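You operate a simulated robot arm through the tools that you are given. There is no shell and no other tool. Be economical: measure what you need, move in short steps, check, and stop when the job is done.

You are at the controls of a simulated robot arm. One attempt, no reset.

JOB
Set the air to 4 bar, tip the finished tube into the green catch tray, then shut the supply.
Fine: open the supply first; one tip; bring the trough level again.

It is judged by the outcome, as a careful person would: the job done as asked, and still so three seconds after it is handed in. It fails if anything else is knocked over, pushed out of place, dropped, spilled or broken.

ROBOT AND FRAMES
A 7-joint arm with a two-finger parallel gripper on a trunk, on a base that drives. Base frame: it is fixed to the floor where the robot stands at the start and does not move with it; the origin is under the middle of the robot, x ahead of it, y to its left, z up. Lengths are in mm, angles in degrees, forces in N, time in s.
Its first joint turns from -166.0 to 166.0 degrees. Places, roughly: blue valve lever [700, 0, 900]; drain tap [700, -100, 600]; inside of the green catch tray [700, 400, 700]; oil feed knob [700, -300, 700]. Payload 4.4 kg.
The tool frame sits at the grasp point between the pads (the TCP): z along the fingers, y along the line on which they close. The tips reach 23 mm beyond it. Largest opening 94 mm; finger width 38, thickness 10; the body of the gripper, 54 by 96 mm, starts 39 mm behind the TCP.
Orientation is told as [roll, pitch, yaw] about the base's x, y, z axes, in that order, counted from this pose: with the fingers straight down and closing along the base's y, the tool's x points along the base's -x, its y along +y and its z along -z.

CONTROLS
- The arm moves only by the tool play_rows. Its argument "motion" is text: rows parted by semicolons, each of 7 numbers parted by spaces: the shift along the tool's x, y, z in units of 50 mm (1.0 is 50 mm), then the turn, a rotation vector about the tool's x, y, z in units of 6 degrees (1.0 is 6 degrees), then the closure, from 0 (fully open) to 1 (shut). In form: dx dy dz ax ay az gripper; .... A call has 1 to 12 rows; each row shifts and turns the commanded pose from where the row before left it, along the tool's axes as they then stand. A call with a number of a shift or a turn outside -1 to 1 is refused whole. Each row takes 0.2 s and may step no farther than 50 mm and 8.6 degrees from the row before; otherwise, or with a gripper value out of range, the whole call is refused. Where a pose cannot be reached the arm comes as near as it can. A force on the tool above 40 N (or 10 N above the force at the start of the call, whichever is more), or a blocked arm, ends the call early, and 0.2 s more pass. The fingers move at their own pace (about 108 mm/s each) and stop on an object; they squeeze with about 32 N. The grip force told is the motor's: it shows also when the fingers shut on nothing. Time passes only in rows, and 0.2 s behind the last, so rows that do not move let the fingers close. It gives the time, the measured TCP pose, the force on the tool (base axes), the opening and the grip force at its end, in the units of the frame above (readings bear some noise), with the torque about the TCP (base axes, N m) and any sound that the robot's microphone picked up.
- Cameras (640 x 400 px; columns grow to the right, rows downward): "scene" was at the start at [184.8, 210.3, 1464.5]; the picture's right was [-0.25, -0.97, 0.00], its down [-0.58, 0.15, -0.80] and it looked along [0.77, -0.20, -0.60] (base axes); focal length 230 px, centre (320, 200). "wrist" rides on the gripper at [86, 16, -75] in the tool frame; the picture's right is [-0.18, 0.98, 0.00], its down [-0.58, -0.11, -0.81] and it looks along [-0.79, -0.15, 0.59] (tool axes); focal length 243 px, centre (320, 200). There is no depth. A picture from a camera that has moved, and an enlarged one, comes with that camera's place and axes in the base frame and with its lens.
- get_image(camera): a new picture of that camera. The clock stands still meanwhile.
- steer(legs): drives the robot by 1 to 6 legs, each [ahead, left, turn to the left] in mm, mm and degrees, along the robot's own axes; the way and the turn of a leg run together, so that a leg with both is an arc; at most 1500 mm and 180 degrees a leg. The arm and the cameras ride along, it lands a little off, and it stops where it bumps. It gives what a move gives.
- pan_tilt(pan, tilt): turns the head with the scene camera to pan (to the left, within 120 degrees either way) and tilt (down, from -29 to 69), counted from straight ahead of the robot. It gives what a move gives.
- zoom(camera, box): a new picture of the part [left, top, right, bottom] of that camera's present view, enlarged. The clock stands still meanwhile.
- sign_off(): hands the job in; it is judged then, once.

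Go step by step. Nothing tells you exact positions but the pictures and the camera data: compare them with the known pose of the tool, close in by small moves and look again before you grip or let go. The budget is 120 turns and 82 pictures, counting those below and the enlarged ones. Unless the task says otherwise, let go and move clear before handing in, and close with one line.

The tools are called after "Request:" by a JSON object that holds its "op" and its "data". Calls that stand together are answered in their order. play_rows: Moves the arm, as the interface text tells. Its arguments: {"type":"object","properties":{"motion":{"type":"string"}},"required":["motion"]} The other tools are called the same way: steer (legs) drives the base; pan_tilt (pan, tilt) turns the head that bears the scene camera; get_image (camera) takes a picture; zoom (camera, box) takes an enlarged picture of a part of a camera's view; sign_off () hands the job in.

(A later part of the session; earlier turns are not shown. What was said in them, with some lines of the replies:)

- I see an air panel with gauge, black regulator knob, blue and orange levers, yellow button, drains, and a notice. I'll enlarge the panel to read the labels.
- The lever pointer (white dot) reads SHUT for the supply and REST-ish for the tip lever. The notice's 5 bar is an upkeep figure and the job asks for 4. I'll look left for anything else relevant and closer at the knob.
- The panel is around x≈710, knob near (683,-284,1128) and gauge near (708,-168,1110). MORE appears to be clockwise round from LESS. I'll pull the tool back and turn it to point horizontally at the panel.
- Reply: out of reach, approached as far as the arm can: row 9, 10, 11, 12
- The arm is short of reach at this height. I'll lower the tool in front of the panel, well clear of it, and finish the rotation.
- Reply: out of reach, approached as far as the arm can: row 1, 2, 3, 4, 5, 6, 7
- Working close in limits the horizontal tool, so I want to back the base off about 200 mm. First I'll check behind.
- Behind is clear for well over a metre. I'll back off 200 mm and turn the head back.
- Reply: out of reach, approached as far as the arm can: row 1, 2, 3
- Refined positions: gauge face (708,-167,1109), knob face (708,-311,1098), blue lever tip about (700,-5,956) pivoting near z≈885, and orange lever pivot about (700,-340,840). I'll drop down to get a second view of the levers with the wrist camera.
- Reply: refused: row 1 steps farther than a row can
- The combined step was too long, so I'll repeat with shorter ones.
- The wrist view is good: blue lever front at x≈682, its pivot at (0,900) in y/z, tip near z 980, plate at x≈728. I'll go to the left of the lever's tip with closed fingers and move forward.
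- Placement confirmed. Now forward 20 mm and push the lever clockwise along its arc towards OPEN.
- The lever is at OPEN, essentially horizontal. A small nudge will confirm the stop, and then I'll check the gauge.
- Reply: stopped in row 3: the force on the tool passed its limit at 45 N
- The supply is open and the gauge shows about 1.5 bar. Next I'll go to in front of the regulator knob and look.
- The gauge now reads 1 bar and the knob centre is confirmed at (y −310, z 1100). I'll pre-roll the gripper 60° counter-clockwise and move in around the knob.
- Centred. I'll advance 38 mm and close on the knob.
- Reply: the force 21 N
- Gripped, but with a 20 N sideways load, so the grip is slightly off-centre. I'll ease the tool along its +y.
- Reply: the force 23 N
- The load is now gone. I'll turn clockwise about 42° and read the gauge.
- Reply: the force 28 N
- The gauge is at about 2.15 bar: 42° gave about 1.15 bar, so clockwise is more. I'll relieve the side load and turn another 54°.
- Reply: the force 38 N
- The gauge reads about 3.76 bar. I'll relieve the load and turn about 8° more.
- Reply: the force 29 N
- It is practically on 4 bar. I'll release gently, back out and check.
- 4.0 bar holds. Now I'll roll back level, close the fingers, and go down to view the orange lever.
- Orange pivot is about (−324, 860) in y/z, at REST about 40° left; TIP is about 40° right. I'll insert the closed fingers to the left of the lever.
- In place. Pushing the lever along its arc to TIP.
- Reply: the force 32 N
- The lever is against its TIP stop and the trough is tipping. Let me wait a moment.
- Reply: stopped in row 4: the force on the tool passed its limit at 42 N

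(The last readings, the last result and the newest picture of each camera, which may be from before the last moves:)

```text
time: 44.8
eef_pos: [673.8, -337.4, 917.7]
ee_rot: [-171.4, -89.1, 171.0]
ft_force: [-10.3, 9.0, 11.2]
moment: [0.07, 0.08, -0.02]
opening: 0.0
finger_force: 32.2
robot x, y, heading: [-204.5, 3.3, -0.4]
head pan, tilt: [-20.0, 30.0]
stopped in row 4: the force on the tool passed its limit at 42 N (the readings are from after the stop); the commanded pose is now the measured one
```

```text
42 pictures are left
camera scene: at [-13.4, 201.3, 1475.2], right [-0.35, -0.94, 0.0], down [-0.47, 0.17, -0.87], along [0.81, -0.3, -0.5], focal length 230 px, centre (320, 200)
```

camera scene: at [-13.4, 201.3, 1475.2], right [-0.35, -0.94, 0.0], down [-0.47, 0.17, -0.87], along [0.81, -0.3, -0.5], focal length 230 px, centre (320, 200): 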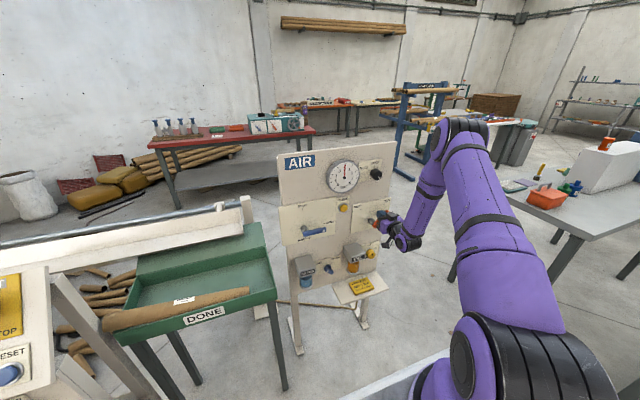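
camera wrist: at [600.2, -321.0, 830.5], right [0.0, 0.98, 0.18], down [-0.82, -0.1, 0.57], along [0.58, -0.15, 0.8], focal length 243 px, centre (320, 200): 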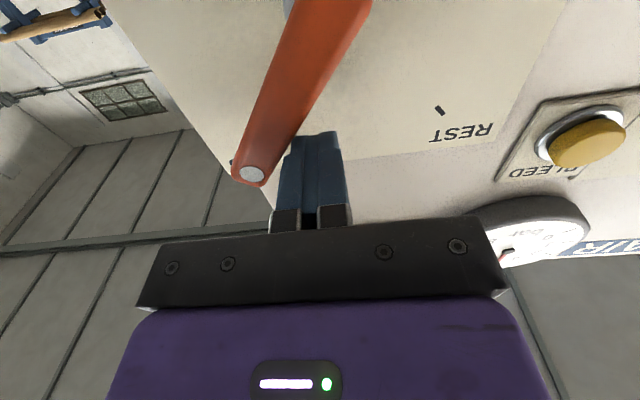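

The tube has gone into the tray. I'll check how it lies, and then return the lever.

Request:
{"op": "play_rows", "data": {"motion": "-0.05 0.1 0 0 0 0 1; 0 0 0 0 0 0 1; 0 0 0 0 0 0 1"}}

Request:
{"op": "zoom", "data": {"camera": "scene", "box": [90, 200, 290, 325]}}

Request:
{"op": "zoom", "data": {"camera": "scene", "box": [270, 140, 430, 240]}}

```text
time: 45.5
eef_pos: [674.3, -332.8, 920.7]
ee_rot: [-168.6, -89.2, 168.3]
ft_force: [1.0, 0.3, -0.1]
moment: [0.0, 0.02, 0.0]
opening: 0.2
finger_force: 32.1
robot x, y, heading: [-202.2, -0.6, -0.5]
head pan, tilt: [-20.0, 30.0]
```

```text
3.20 times, centred on (190, 262) of scene
camera zoom: at [-12.4, 200.7, 1475.2], right [-0.35, -0.94, 0.0], down [-0.47, 0.17, -0.87], along [0.81, -0.3, -0.5], focal length 737 px, centre (736, 0)
```

zoom: 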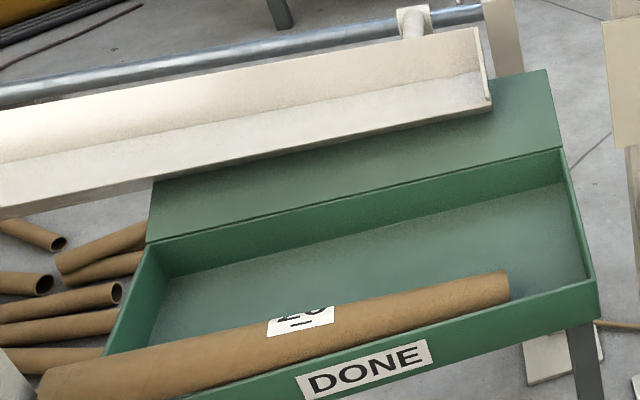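

```text
4.00 times, centred on (350, 190) of scene
camera zoom: at [-12.4, 200.7, 1475.2], right [-0.35, -0.94, 0.0], down [-0.47, 0.17, -0.87], along [0.81, -0.3, -0.5], focal length 922 px, centre (200, 240)
```

zoom: 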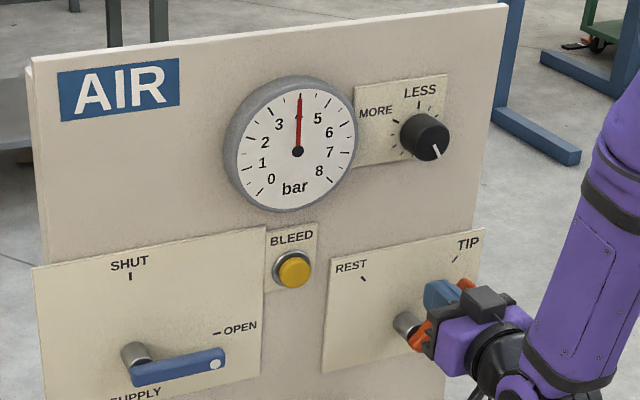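

The tube's left end seems to lie over the tray's left wall. Let me check whether it is still moving.

Request:
{"op": "play_rows", "data": {"motion": "0 0 0 0 0 0 1; 0 0 0 0 0 0 1; 0 0 0 0 0 0 1"}}

Request:
{"op": "zoom", "data": {"camera": "scene", "box": [90, 230, 290, 355]}}

```text
time: 46.4
eef_pos: [674.3, -333.5, 919.2]
ee_rot: [-168.6, -89.2, 168.3]
ft_force: [0.0, 0.0, 0.8]
moment: [0.02, 0.0, 0.02]
opening: 0.1
finger_force: 32.1
robot x, y, heading: [-197.8, 0.9, -0.4]
head pan, tilt: [-20.0, 30.0]
```

```text
3.20 times, centred on (190, 292) of scene
camera zoom: at [-12.4, 200.7, 1475.2], right [-0.35, -0.94, 0.0], down [-0.47, 0.17, -0.87], along [0.81, -0.3, -0.5], focal length 737 px, centre (736, -96)
```

zoom: 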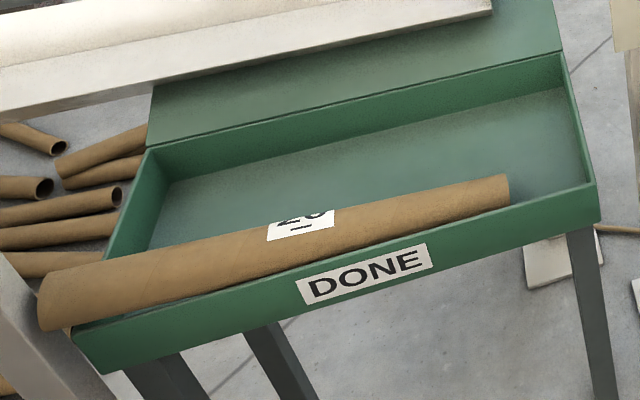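

The tube is at rest, and I'll look at it more closely later. First I bring the trough back: retract and go around to the right side of the lever.

Request:
{"op": "play_rows", "data": {"motion": "0 0 -0.9 0 0 0 1; 0 0 -0.4 0 0 0 1; 0.35 -0.66 0 0 0 0 1; 0.35 -0.66 0 0 0 0 1; 0 0 0.9 0 0 0 1; 0 0 0.43 0 0 0 1; 0 0 0 0 0 0 1"}}

Request:
{"op": "get_image", "data": {"camera": "wrist"}}

```text
time: 48.0
eef_pos: [677.3, -399.1, 885.5]
ee_rot: [-169.0, -89.2, 168.7]
ft_force: [0.1, 0.1, 0.5]
moment: [-0.01, 0.02, 0.02]
opening: 0.0
finger_force: 32.3
robot x, y, heading: [-194.9, 1.9, -0.6]
head pan, tilt: [-20.0, 30.0]
```

```text
38 pictures are left
camera wrist: at [604.4, -382.0, 797.8], right [0.0, 0.98, 0.18], down [-0.81, -0.1, 0.57], along [0.58, -0.15, 0.8], focal length 243 px, centre (320, 200)
```

wrist: 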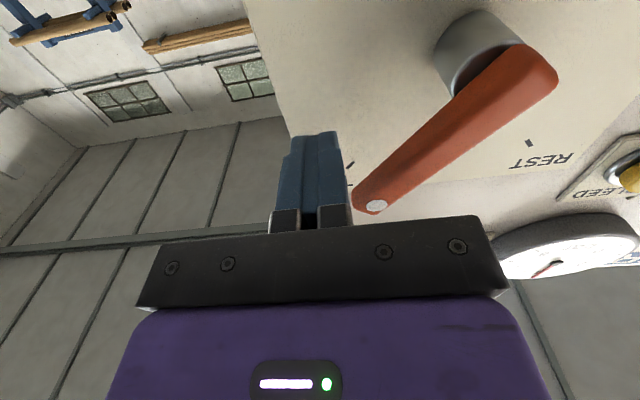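

Correctly placed on the right of the lever. I'll push it back to REST.

Request:
{"op": "play_rows", "data": {"motion": "0.06 0.38 0 0 0 0 1; -0.19 0.16 0 0 0 0 1; -0.19 0.16 0 0 0 0 1; -0.11 0.22 0 0 0 0 1; -0.11 0.22 0 0 0 0 1; -0.1 0.27 0 0 0 0 1; -0.02 0.33 0 0 0 0 1; 0.03 0.05 0 0 0 0 1; 0 0 0 0 0 0 1"}}

Request:
{"op": "get_image", "data": {"camera": "wrist"}}

Request:
{"op": "get_image", "data": {"camera": "scene"}}

```text
time: 50.0
eef_pos: [675.6, -313.3, 919.5]
ee_rot: [-165.7, -89.0, 165.1]
ft_force: [3.2, -20.0, 16.9]
moment: [-0.21, -0.16, -0.14]
opening: 0.0
finger_force: 31.9
robot x, y, heading: [-200.5, 1.8, -0.5]
head pan, tilt: [-20.0, 30.0]
```

```text
37 pictures are left
camera wrist: at [603.7, -296.9, 829.8], right [0.01, 0.98, 0.18], down [-0.82, -0.1, 0.57], along [0.58, -0.15, 0.8], focal length 243 px, centre (320, 200)
```

wrist: 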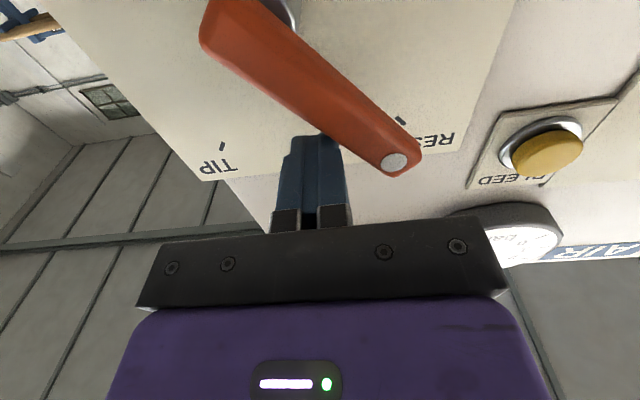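

```text
36 pictures are left
camera scene: at [-12.9, 199.9, 1475.3], right [-0.35, -0.94, 0.0], down [-0.47, 0.18, -0.87], along [0.81, -0.3, -0.5], focal length 230 px, centre (320, 200)
```

scene: 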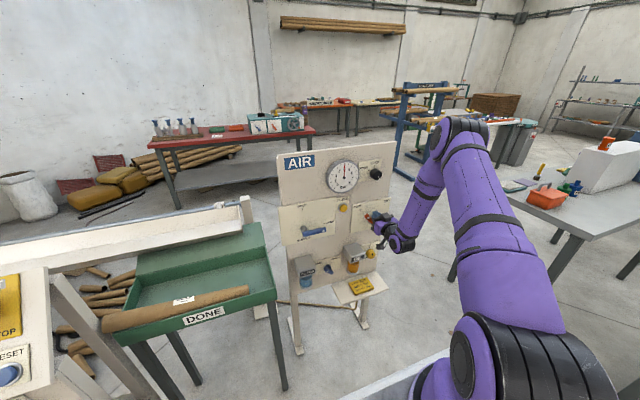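

The lever is against the REST stop. I'll back off and wait for the trough to come level before shutting the supply.

Request:
{"op": "play_rows", "data": {"motion": "-0.1 -0.2 0 0 0 0 1; 0 0 -0.9 0 0 0 1; 0 0 -0.9 0 0 0 1; 0 0 -0.4 0 0 0 1; 0 0 0 0 0 0 1; 0 0 0 0 0 0 1; 0 0 0 0 0 0 1; 0 0 0 0 0 0 1"}}

Request:
{"op": "get_image", "data": {"camera": "scene"}}

Request:
{"op": "zoom", "data": {"camera": "scene", "box": [270, 140, 430, 240]}}

```text
time: 51.8
eef_pos: [567.9, -322.0, 920.9]
ee_rot: [-168.5, -89.2, 168.1]
ft_force: [0.4, -0.4, -0.2]
moment: [-0.03, 0.0, 0.0]
opening: 0.1
finger_force: 32.3
robot x, y, heading: [-199.8, -2.4, -0.6]
head pan, tilt: [-20.0, 30.0]
```

```text
35 pictures are left
camera scene: at [-12.4, 200.7, 1475.2], right [-0.35, -0.94, 0.0], down [-0.47, 0.17, -0.87], along [0.81, -0.3, -0.5], focal length 230 px, centre (320, 200)
```

scene: 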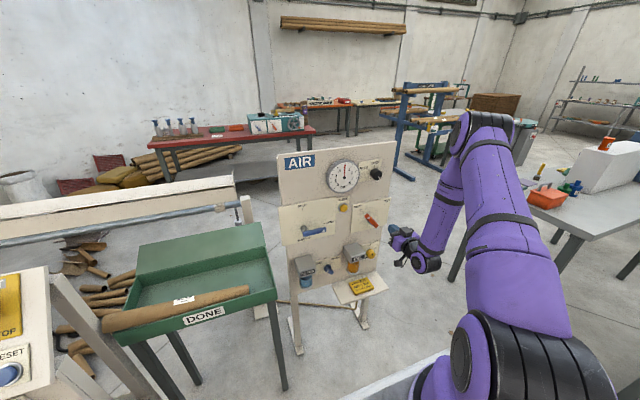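

```text
4.00 times, centred on (350, 190) of scene
camera zoom: at [-12.4, 200.7, 1475.2], right [-0.35, -0.94, 0.0], down [-0.47, 0.17, -0.87], along [0.81, -0.3, -0.5], focal length 922 px, centre (200, 240)
```

zoom: 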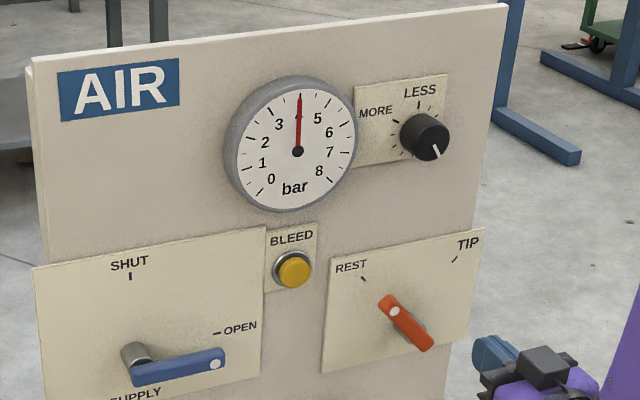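

The trough is level again, with the gauge still at 4. Next I'll go to the blue lever, rolling the gripper 90° so its camera stays away from the filter block.

Request:
{"op": "play_rows", "data": {"motion": "0.2 0.87 0 0 0 0 1; 0.2 0.87 0 0 0 0 1; 0.2 0.87 0 0 0 0 1; 0.2 0.87 0 0 0 0 1; 0.2 0.87 0 0 0 0 1; 0.2 0.87 0 0 0 0 1; 0 0 0 0 0 -1 1; 0 0 0 0 0 -1 1; 0 0 0 0 0 -1 1; 0 0 0 0 0 -1 1; 0 0 0 0 0 -1 1; 0 0 0 0 0 -1 1"}}

Request:
{"op": "play_rows", "data": {"motion": "0 0 0 0 0 -1 1; 0 0 0 0 0 -1 1; 0 0 0 0 0 -1 1; 0 0 0 0 0 -1 1; 0 0 0 0 0 -1 1; 0 0 0 0 0 -1 1; 0 0 0 0 0 -1 1; 0 0 0 0 0 -1 1; 0 0 0 0 0 -1 1; 0 0 0.9 0 0 0 1; 0 0 0 0 0 0 1"}}

Request:
{"op": "get_image", "data": {"camera": "wrist"}}

```text
time: 54.4
eef_pos: [568.0, -60.1, 859.2]
ee_rot: [-91.3, -53.8, 90.7]
ft_force: [0.3, -0.6, -0.2]
moment: [-0.02, 0.03, 0.02]
opening: 0.0
finger_force: 32.0
robot x, y, heading: [-201.5, 3.8, -0.5]
head pan, tilt: [-20.0, 30.0]
```

```text
time: 56.8
eef_pos: [612.2, -58.8, 858.2]
ee_rot: [-90.6, 0.2, 89.7]
ft_force: [-0.2, 0.6, 0.0]
moment: [0.02, 0.0, 0.02]
opening: 0.1
finger_force: 31.9
robot x, y, heading: [-199.6, 0.5, -0.6]
head pan, tilt: [-20.0, 30.0]
```

```text
33 pictures are left
camera wrist: at [538.2, -144.5, 841.4], right [0.01, 0.18, -0.98], down [-0.8, 0.59, 0.1], along [0.59, 0.79, 0.15], focal length 243 px, centre (320, 200)
```

wrist: 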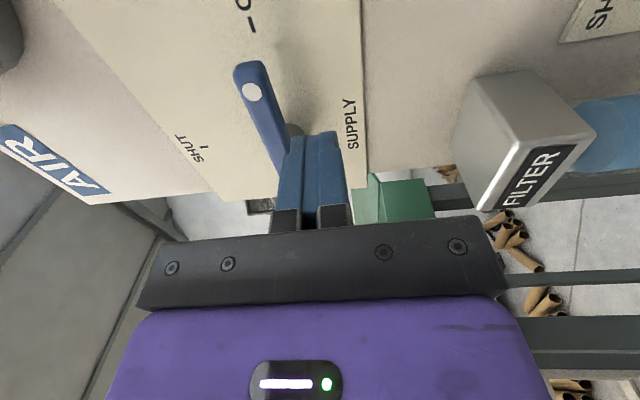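

Clear view. Forward 65 mm below the lever, then push it up along the arc to SHUT.

Request:
{"op": "play_rows", "data": {"motion": "0 0 0.7 0 0 0 1; 0 0 0.6 0 0 0 1; -0.04 -0.48 0 0 0 0 1; 0.04 -0.23 0 0 0 0 1; 0.04 -0.23 0 0 0 0 1; -0.08 -0.28 0 0 0 0 1; -0.08 -0.28 0 0 0 0 1; -0.26 -0.22 0 0 0 0 1; -0.26 -0.22 0 0 0 0 1; -0.06 0 0 0 0 0 1; 0 0 0 0 0 0 1"}}

Request:
{"op": "get_image", "data": {"camera": "wrist"}}

Request:
{"op": "get_image", "data": {"camera": "scene"}}

```text
time: 59.2
eef_pos: [677.8, -28.2, 956.7]
ee_rot: [-90.5, 0.4, 89.1]
ft_force: [0.1, -7.1, 0.8]
moment: [0.02, 0.06, -0.03]
opening: 0.0
finger_force: 32.0
robot x, y, heading: [-197.5, -1.1, -0.5]
head pan, tilt: [-20.0, 30.0]
stopped in row 11: the force on the tool passed its limit at 42 N (the readings are from after the stop); the commanded pose is now the measured one
```

```text
32 pictures are left
camera wrist: at [601.5, -114.5, 940.1], right [0.01, 0.18, -0.98], down [-0.8, 0.59, 0.1], along [0.6, 0.78, 0.15], focal length 243 px, centre (320, 200)
```

wrist: 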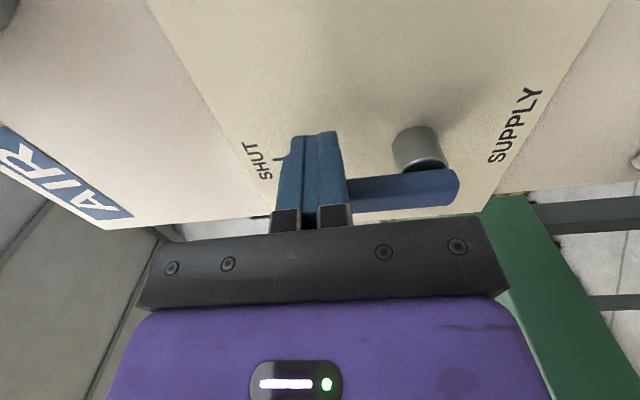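

```text
31 pictures are left
camera scene: at [-12.3, 199.9, 1475.2], right [-0.35, -0.94, 0.0], down [-0.47, 0.18, -0.87], along [0.81, -0.3, -0.5], focal length 230 px, centre (320, 200)
```

scene: 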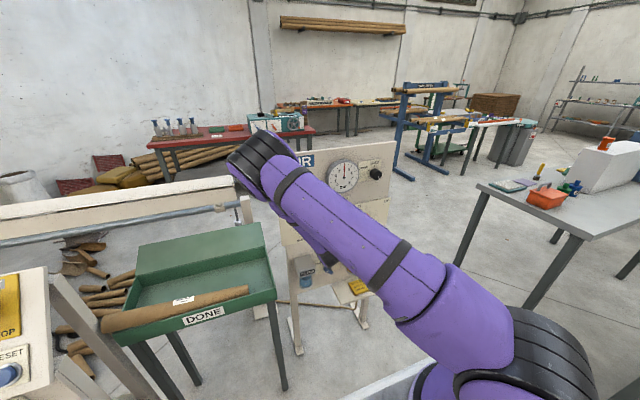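

The lever hit the SHUT stop. I'll back away and check the panel and the tray.

Request:
{"op": "play_rows", "data": {"motion": "0.2 0 0 0 0 0 1; 0 0 -0.9 0 0 0 1; 0 0 -0.9 0 0 0 1; 0 0 -0.9 0 0 0 1; 0.9 0 0 0 0 0 1; 0.9 0 0 0 0 0 1; 0.9 0 0 0 0 0 1; 0.9 0 0 0 0 0 1; 0.9 0 0 0 0 0 1; 0.9 0 0 0 0 0 1; 0.9 0 0 0 0 0 1"}}

Request:
{"op": "zoom", "data": {"camera": "scene", "box": [270, 140, 430, 240]}}

Request:
{"op": "pan_tilt", "data": {"pan": 25, "tilt": 45}}

Request:
{"op": "get_image", "data": {"camera": "scene"}}

```text
time: 61.6
eef_pos: [538.4, -349.8, 958.9]
ee_rot: [-90.6, 0.3, 89.3]
ft_force: [1.0, 0.9, 0.3]
moment: [0.02, 0.01, -0.01]
opening: 0.1
finger_force: 32.2
robot x, y, heading: [-200.2, 1.0, -0.4]
head pan, tilt: [-20.0, 30.0]
```

```text
4.00 times, centred on (350, 190) of scene
camera zoom: at [-12.5, 201.0, 1475.1], right [-0.35, -0.94, 0.0], down [-0.47, 0.17, -0.87], along [0.81, -0.3, -0.5], focal length 922 px, centre (200, 240)
```

zoom: 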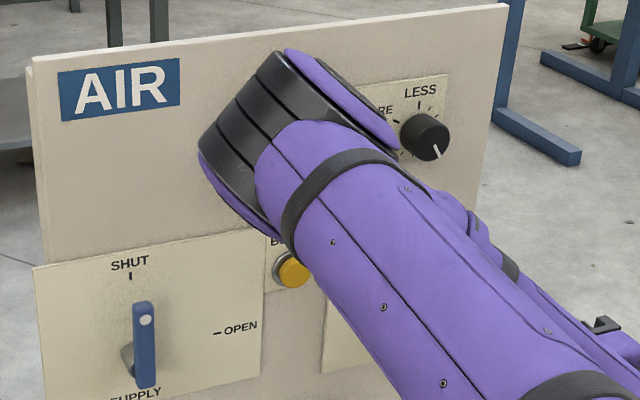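

```text
time: 62.8
eef_pos: [537.7, -352.3, 958.9]
ee_rot: [-90.5, 0.3, 89.2]
ft_force: [0.4, -0.7, 0.7]
moment: [0.0, 0.01, -0.02]
opening: 0.0
finger_force: 31.6
robot x, y, heading: [-200.8, 0.8, -0.4]
head pan, tilt: [25.0, 45.0]
```

```text
29 pictures are left
camera scene: at [-23.0, 265.5, 1452.6], right [0.41, -0.91, 0.0], down [-0.64, -0.29, -0.71], along [0.64, 0.29, -0.71], focal length 230 px, centre (320, 200)
```

scene: 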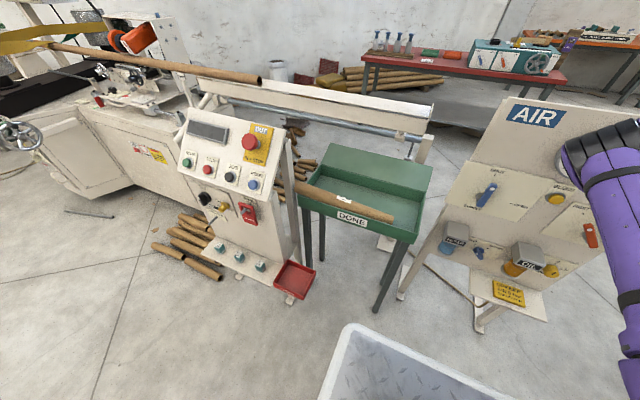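

Request:
{"op": "zoom", "data": {"camera": "scene", "box": [250, 130, 450, 255]}}

```text
3.20 times, centred on (350, 192) of scene
camera zoom: at [-23.0, 265.5, 1452.6], right [0.41, -0.91, 0.0], down [-0.64, -0.29, -0.71], along [0.64, 0.29, -0.71], focal length 737 px, centre (224, 224)
```

zoom: 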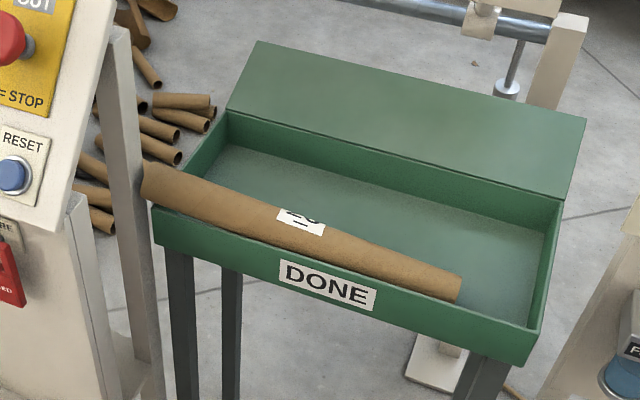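

The valve is shut, the trough is level and the tip lever is at rest. The tube's left end seems propped on the tray's left wall, so I'd like a proper look from above. I'll raise the arm and turn the tool downwards.

Request:
{"op": "play_rows", "data": {"motion": "0 -0.9 0 0 0 0 1; 0 -0.9 0 0 0 0 1; 0 -0.9 0 0 0 0 1; 0 -0.9 0 0 0 0 1; 0 0 0 -1 0 0 1; 0 0 0 -1 0 0 1; 0 0 0 -1 0 0 1; 0 0 0 -1 0 0 1; 0 0 0 -1 0 0 1; 0 0 0 -1 0 0 1; 0 0 0 -1 0 0 1"}}

Request:
{"op": "play_rows", "data": {"motion": "0 0 0 -1 0 0 1; 0 0 0 -1 0 0 1; 0 0 0 -1 0 0 1; 0 0 0 -1 0 0 1; 0 0 0 -1 0 0 1; 0 0 0 -1 0 0 1; 0 0 0 -1 0 0 1; 0 0 0 -1 0 0 1; -1 0 0 0 0 0 0; -1 0 0 0 0 0 0; -1 0 0 0 0 0 0; -1 0 0 0 0 0 0"}}

Request:
{"op": "play_rows", "data": {"motion": "-1 0 0 0 0 0 0; -1 0 0 0 0 0 0; -1 0 0 0 0 0 0; -1 0 0 0 0 0 0; -1 0 0 0 0 0 0; -1 0 0 0 0 0 0; -1 0 0 0 0 0 0"}}

Request:
{"op": "get_image", "data": {"camera": "wrist"}}

Request:
{"op": "get_image", "data": {"camera": "scene"}}

```text
time: 65.2
eef_pos: [536.2, -350.6, 1139.7]
ee_rot: [-48.5, 0.4, 89.1]
ft_force: [0.8, -0.8, 0.5]
moment: [0.02, -0.03, -0.01]
opening: 0.0
finger_force: 31.4
robot x, y, heading: [-202.3, 4.6, -0.7]
head pan, tilt: [25.0, 45.0]
```

```text
time: 67.8
eef_pos: [536.6, -150.1, 1138.1]
ee_rot: [-0.6, 0.3, 89.0]
ft_force: [-0.4, -0.6, 0.0]
moment: [0.07, 0.02, -0.01]
opening: 93.8
finger_force: 0.1
robot x, y, heading: [-202.2, 3.1, -0.6]
head pan, tilt: [25.0, 45.0]
```

```text
time: 69.3
eef_pos: [545.8, 200.8, 1137.0]
ee_rot: [-0.6, 0.3, 89.0]
ft_force: [1.3, 0.1, -0.5]
moment: [0.03, 0.04, 0.0]
opening: 94.2
finger_force: 0.0
robot x, y, heading: [-200.6, -2.9, -0.8]
head pan, tilt: [25.0, 45.0]
```

```text
27 pictures are left
camera wrist: at [527.2, 115.2, 1211.9], right [-0.98, 0.2, -0.01], down [0.11, 0.58, 0.8], along [0.17, 0.79, -0.59], focal length 243 px, centre (320, 200)
```

wrist: 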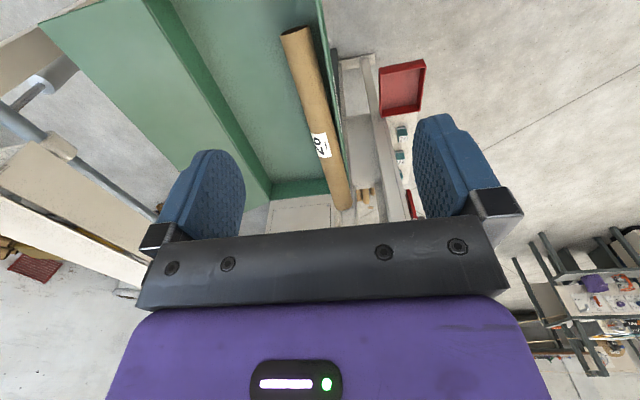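

```text
26 pictures are left
camera scene: at [-22.8, 265.0, 1452.6], right [0.41, -0.91, 0.0], down [-0.64, -0.29, -0.71], along [0.64, 0.29, -0.71], focal length 230 px, centre (320, 200)
```

scene: 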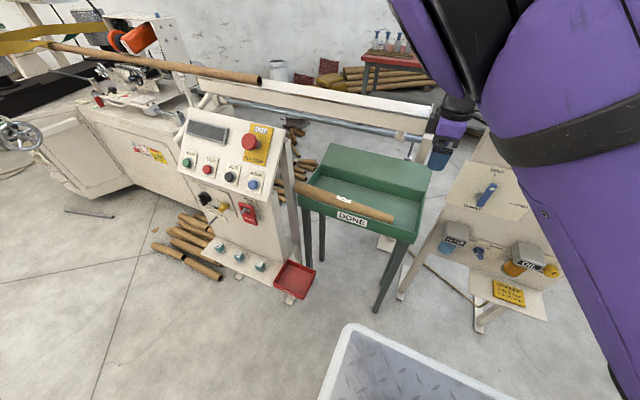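

From above, the tube lies at rest in the tray, with its left end over the end wall. It is about as long as the tray, so I'm leaving it where it settled rather than forcing it. Supply is shut, tip lever at REST, trough level, gauge set at 4 bar, and the arm is clear, so I'm handing in.

Request:
{"op": "sign_off", "data": {}}

```text
The job is handed in.
```

The air was set to 4 bar, the tube was tipped once into the green tray, the trough is level again and the supply is shut; the tube's left end rests over the tray's end wall by roughly 70 mm, and I left it there.
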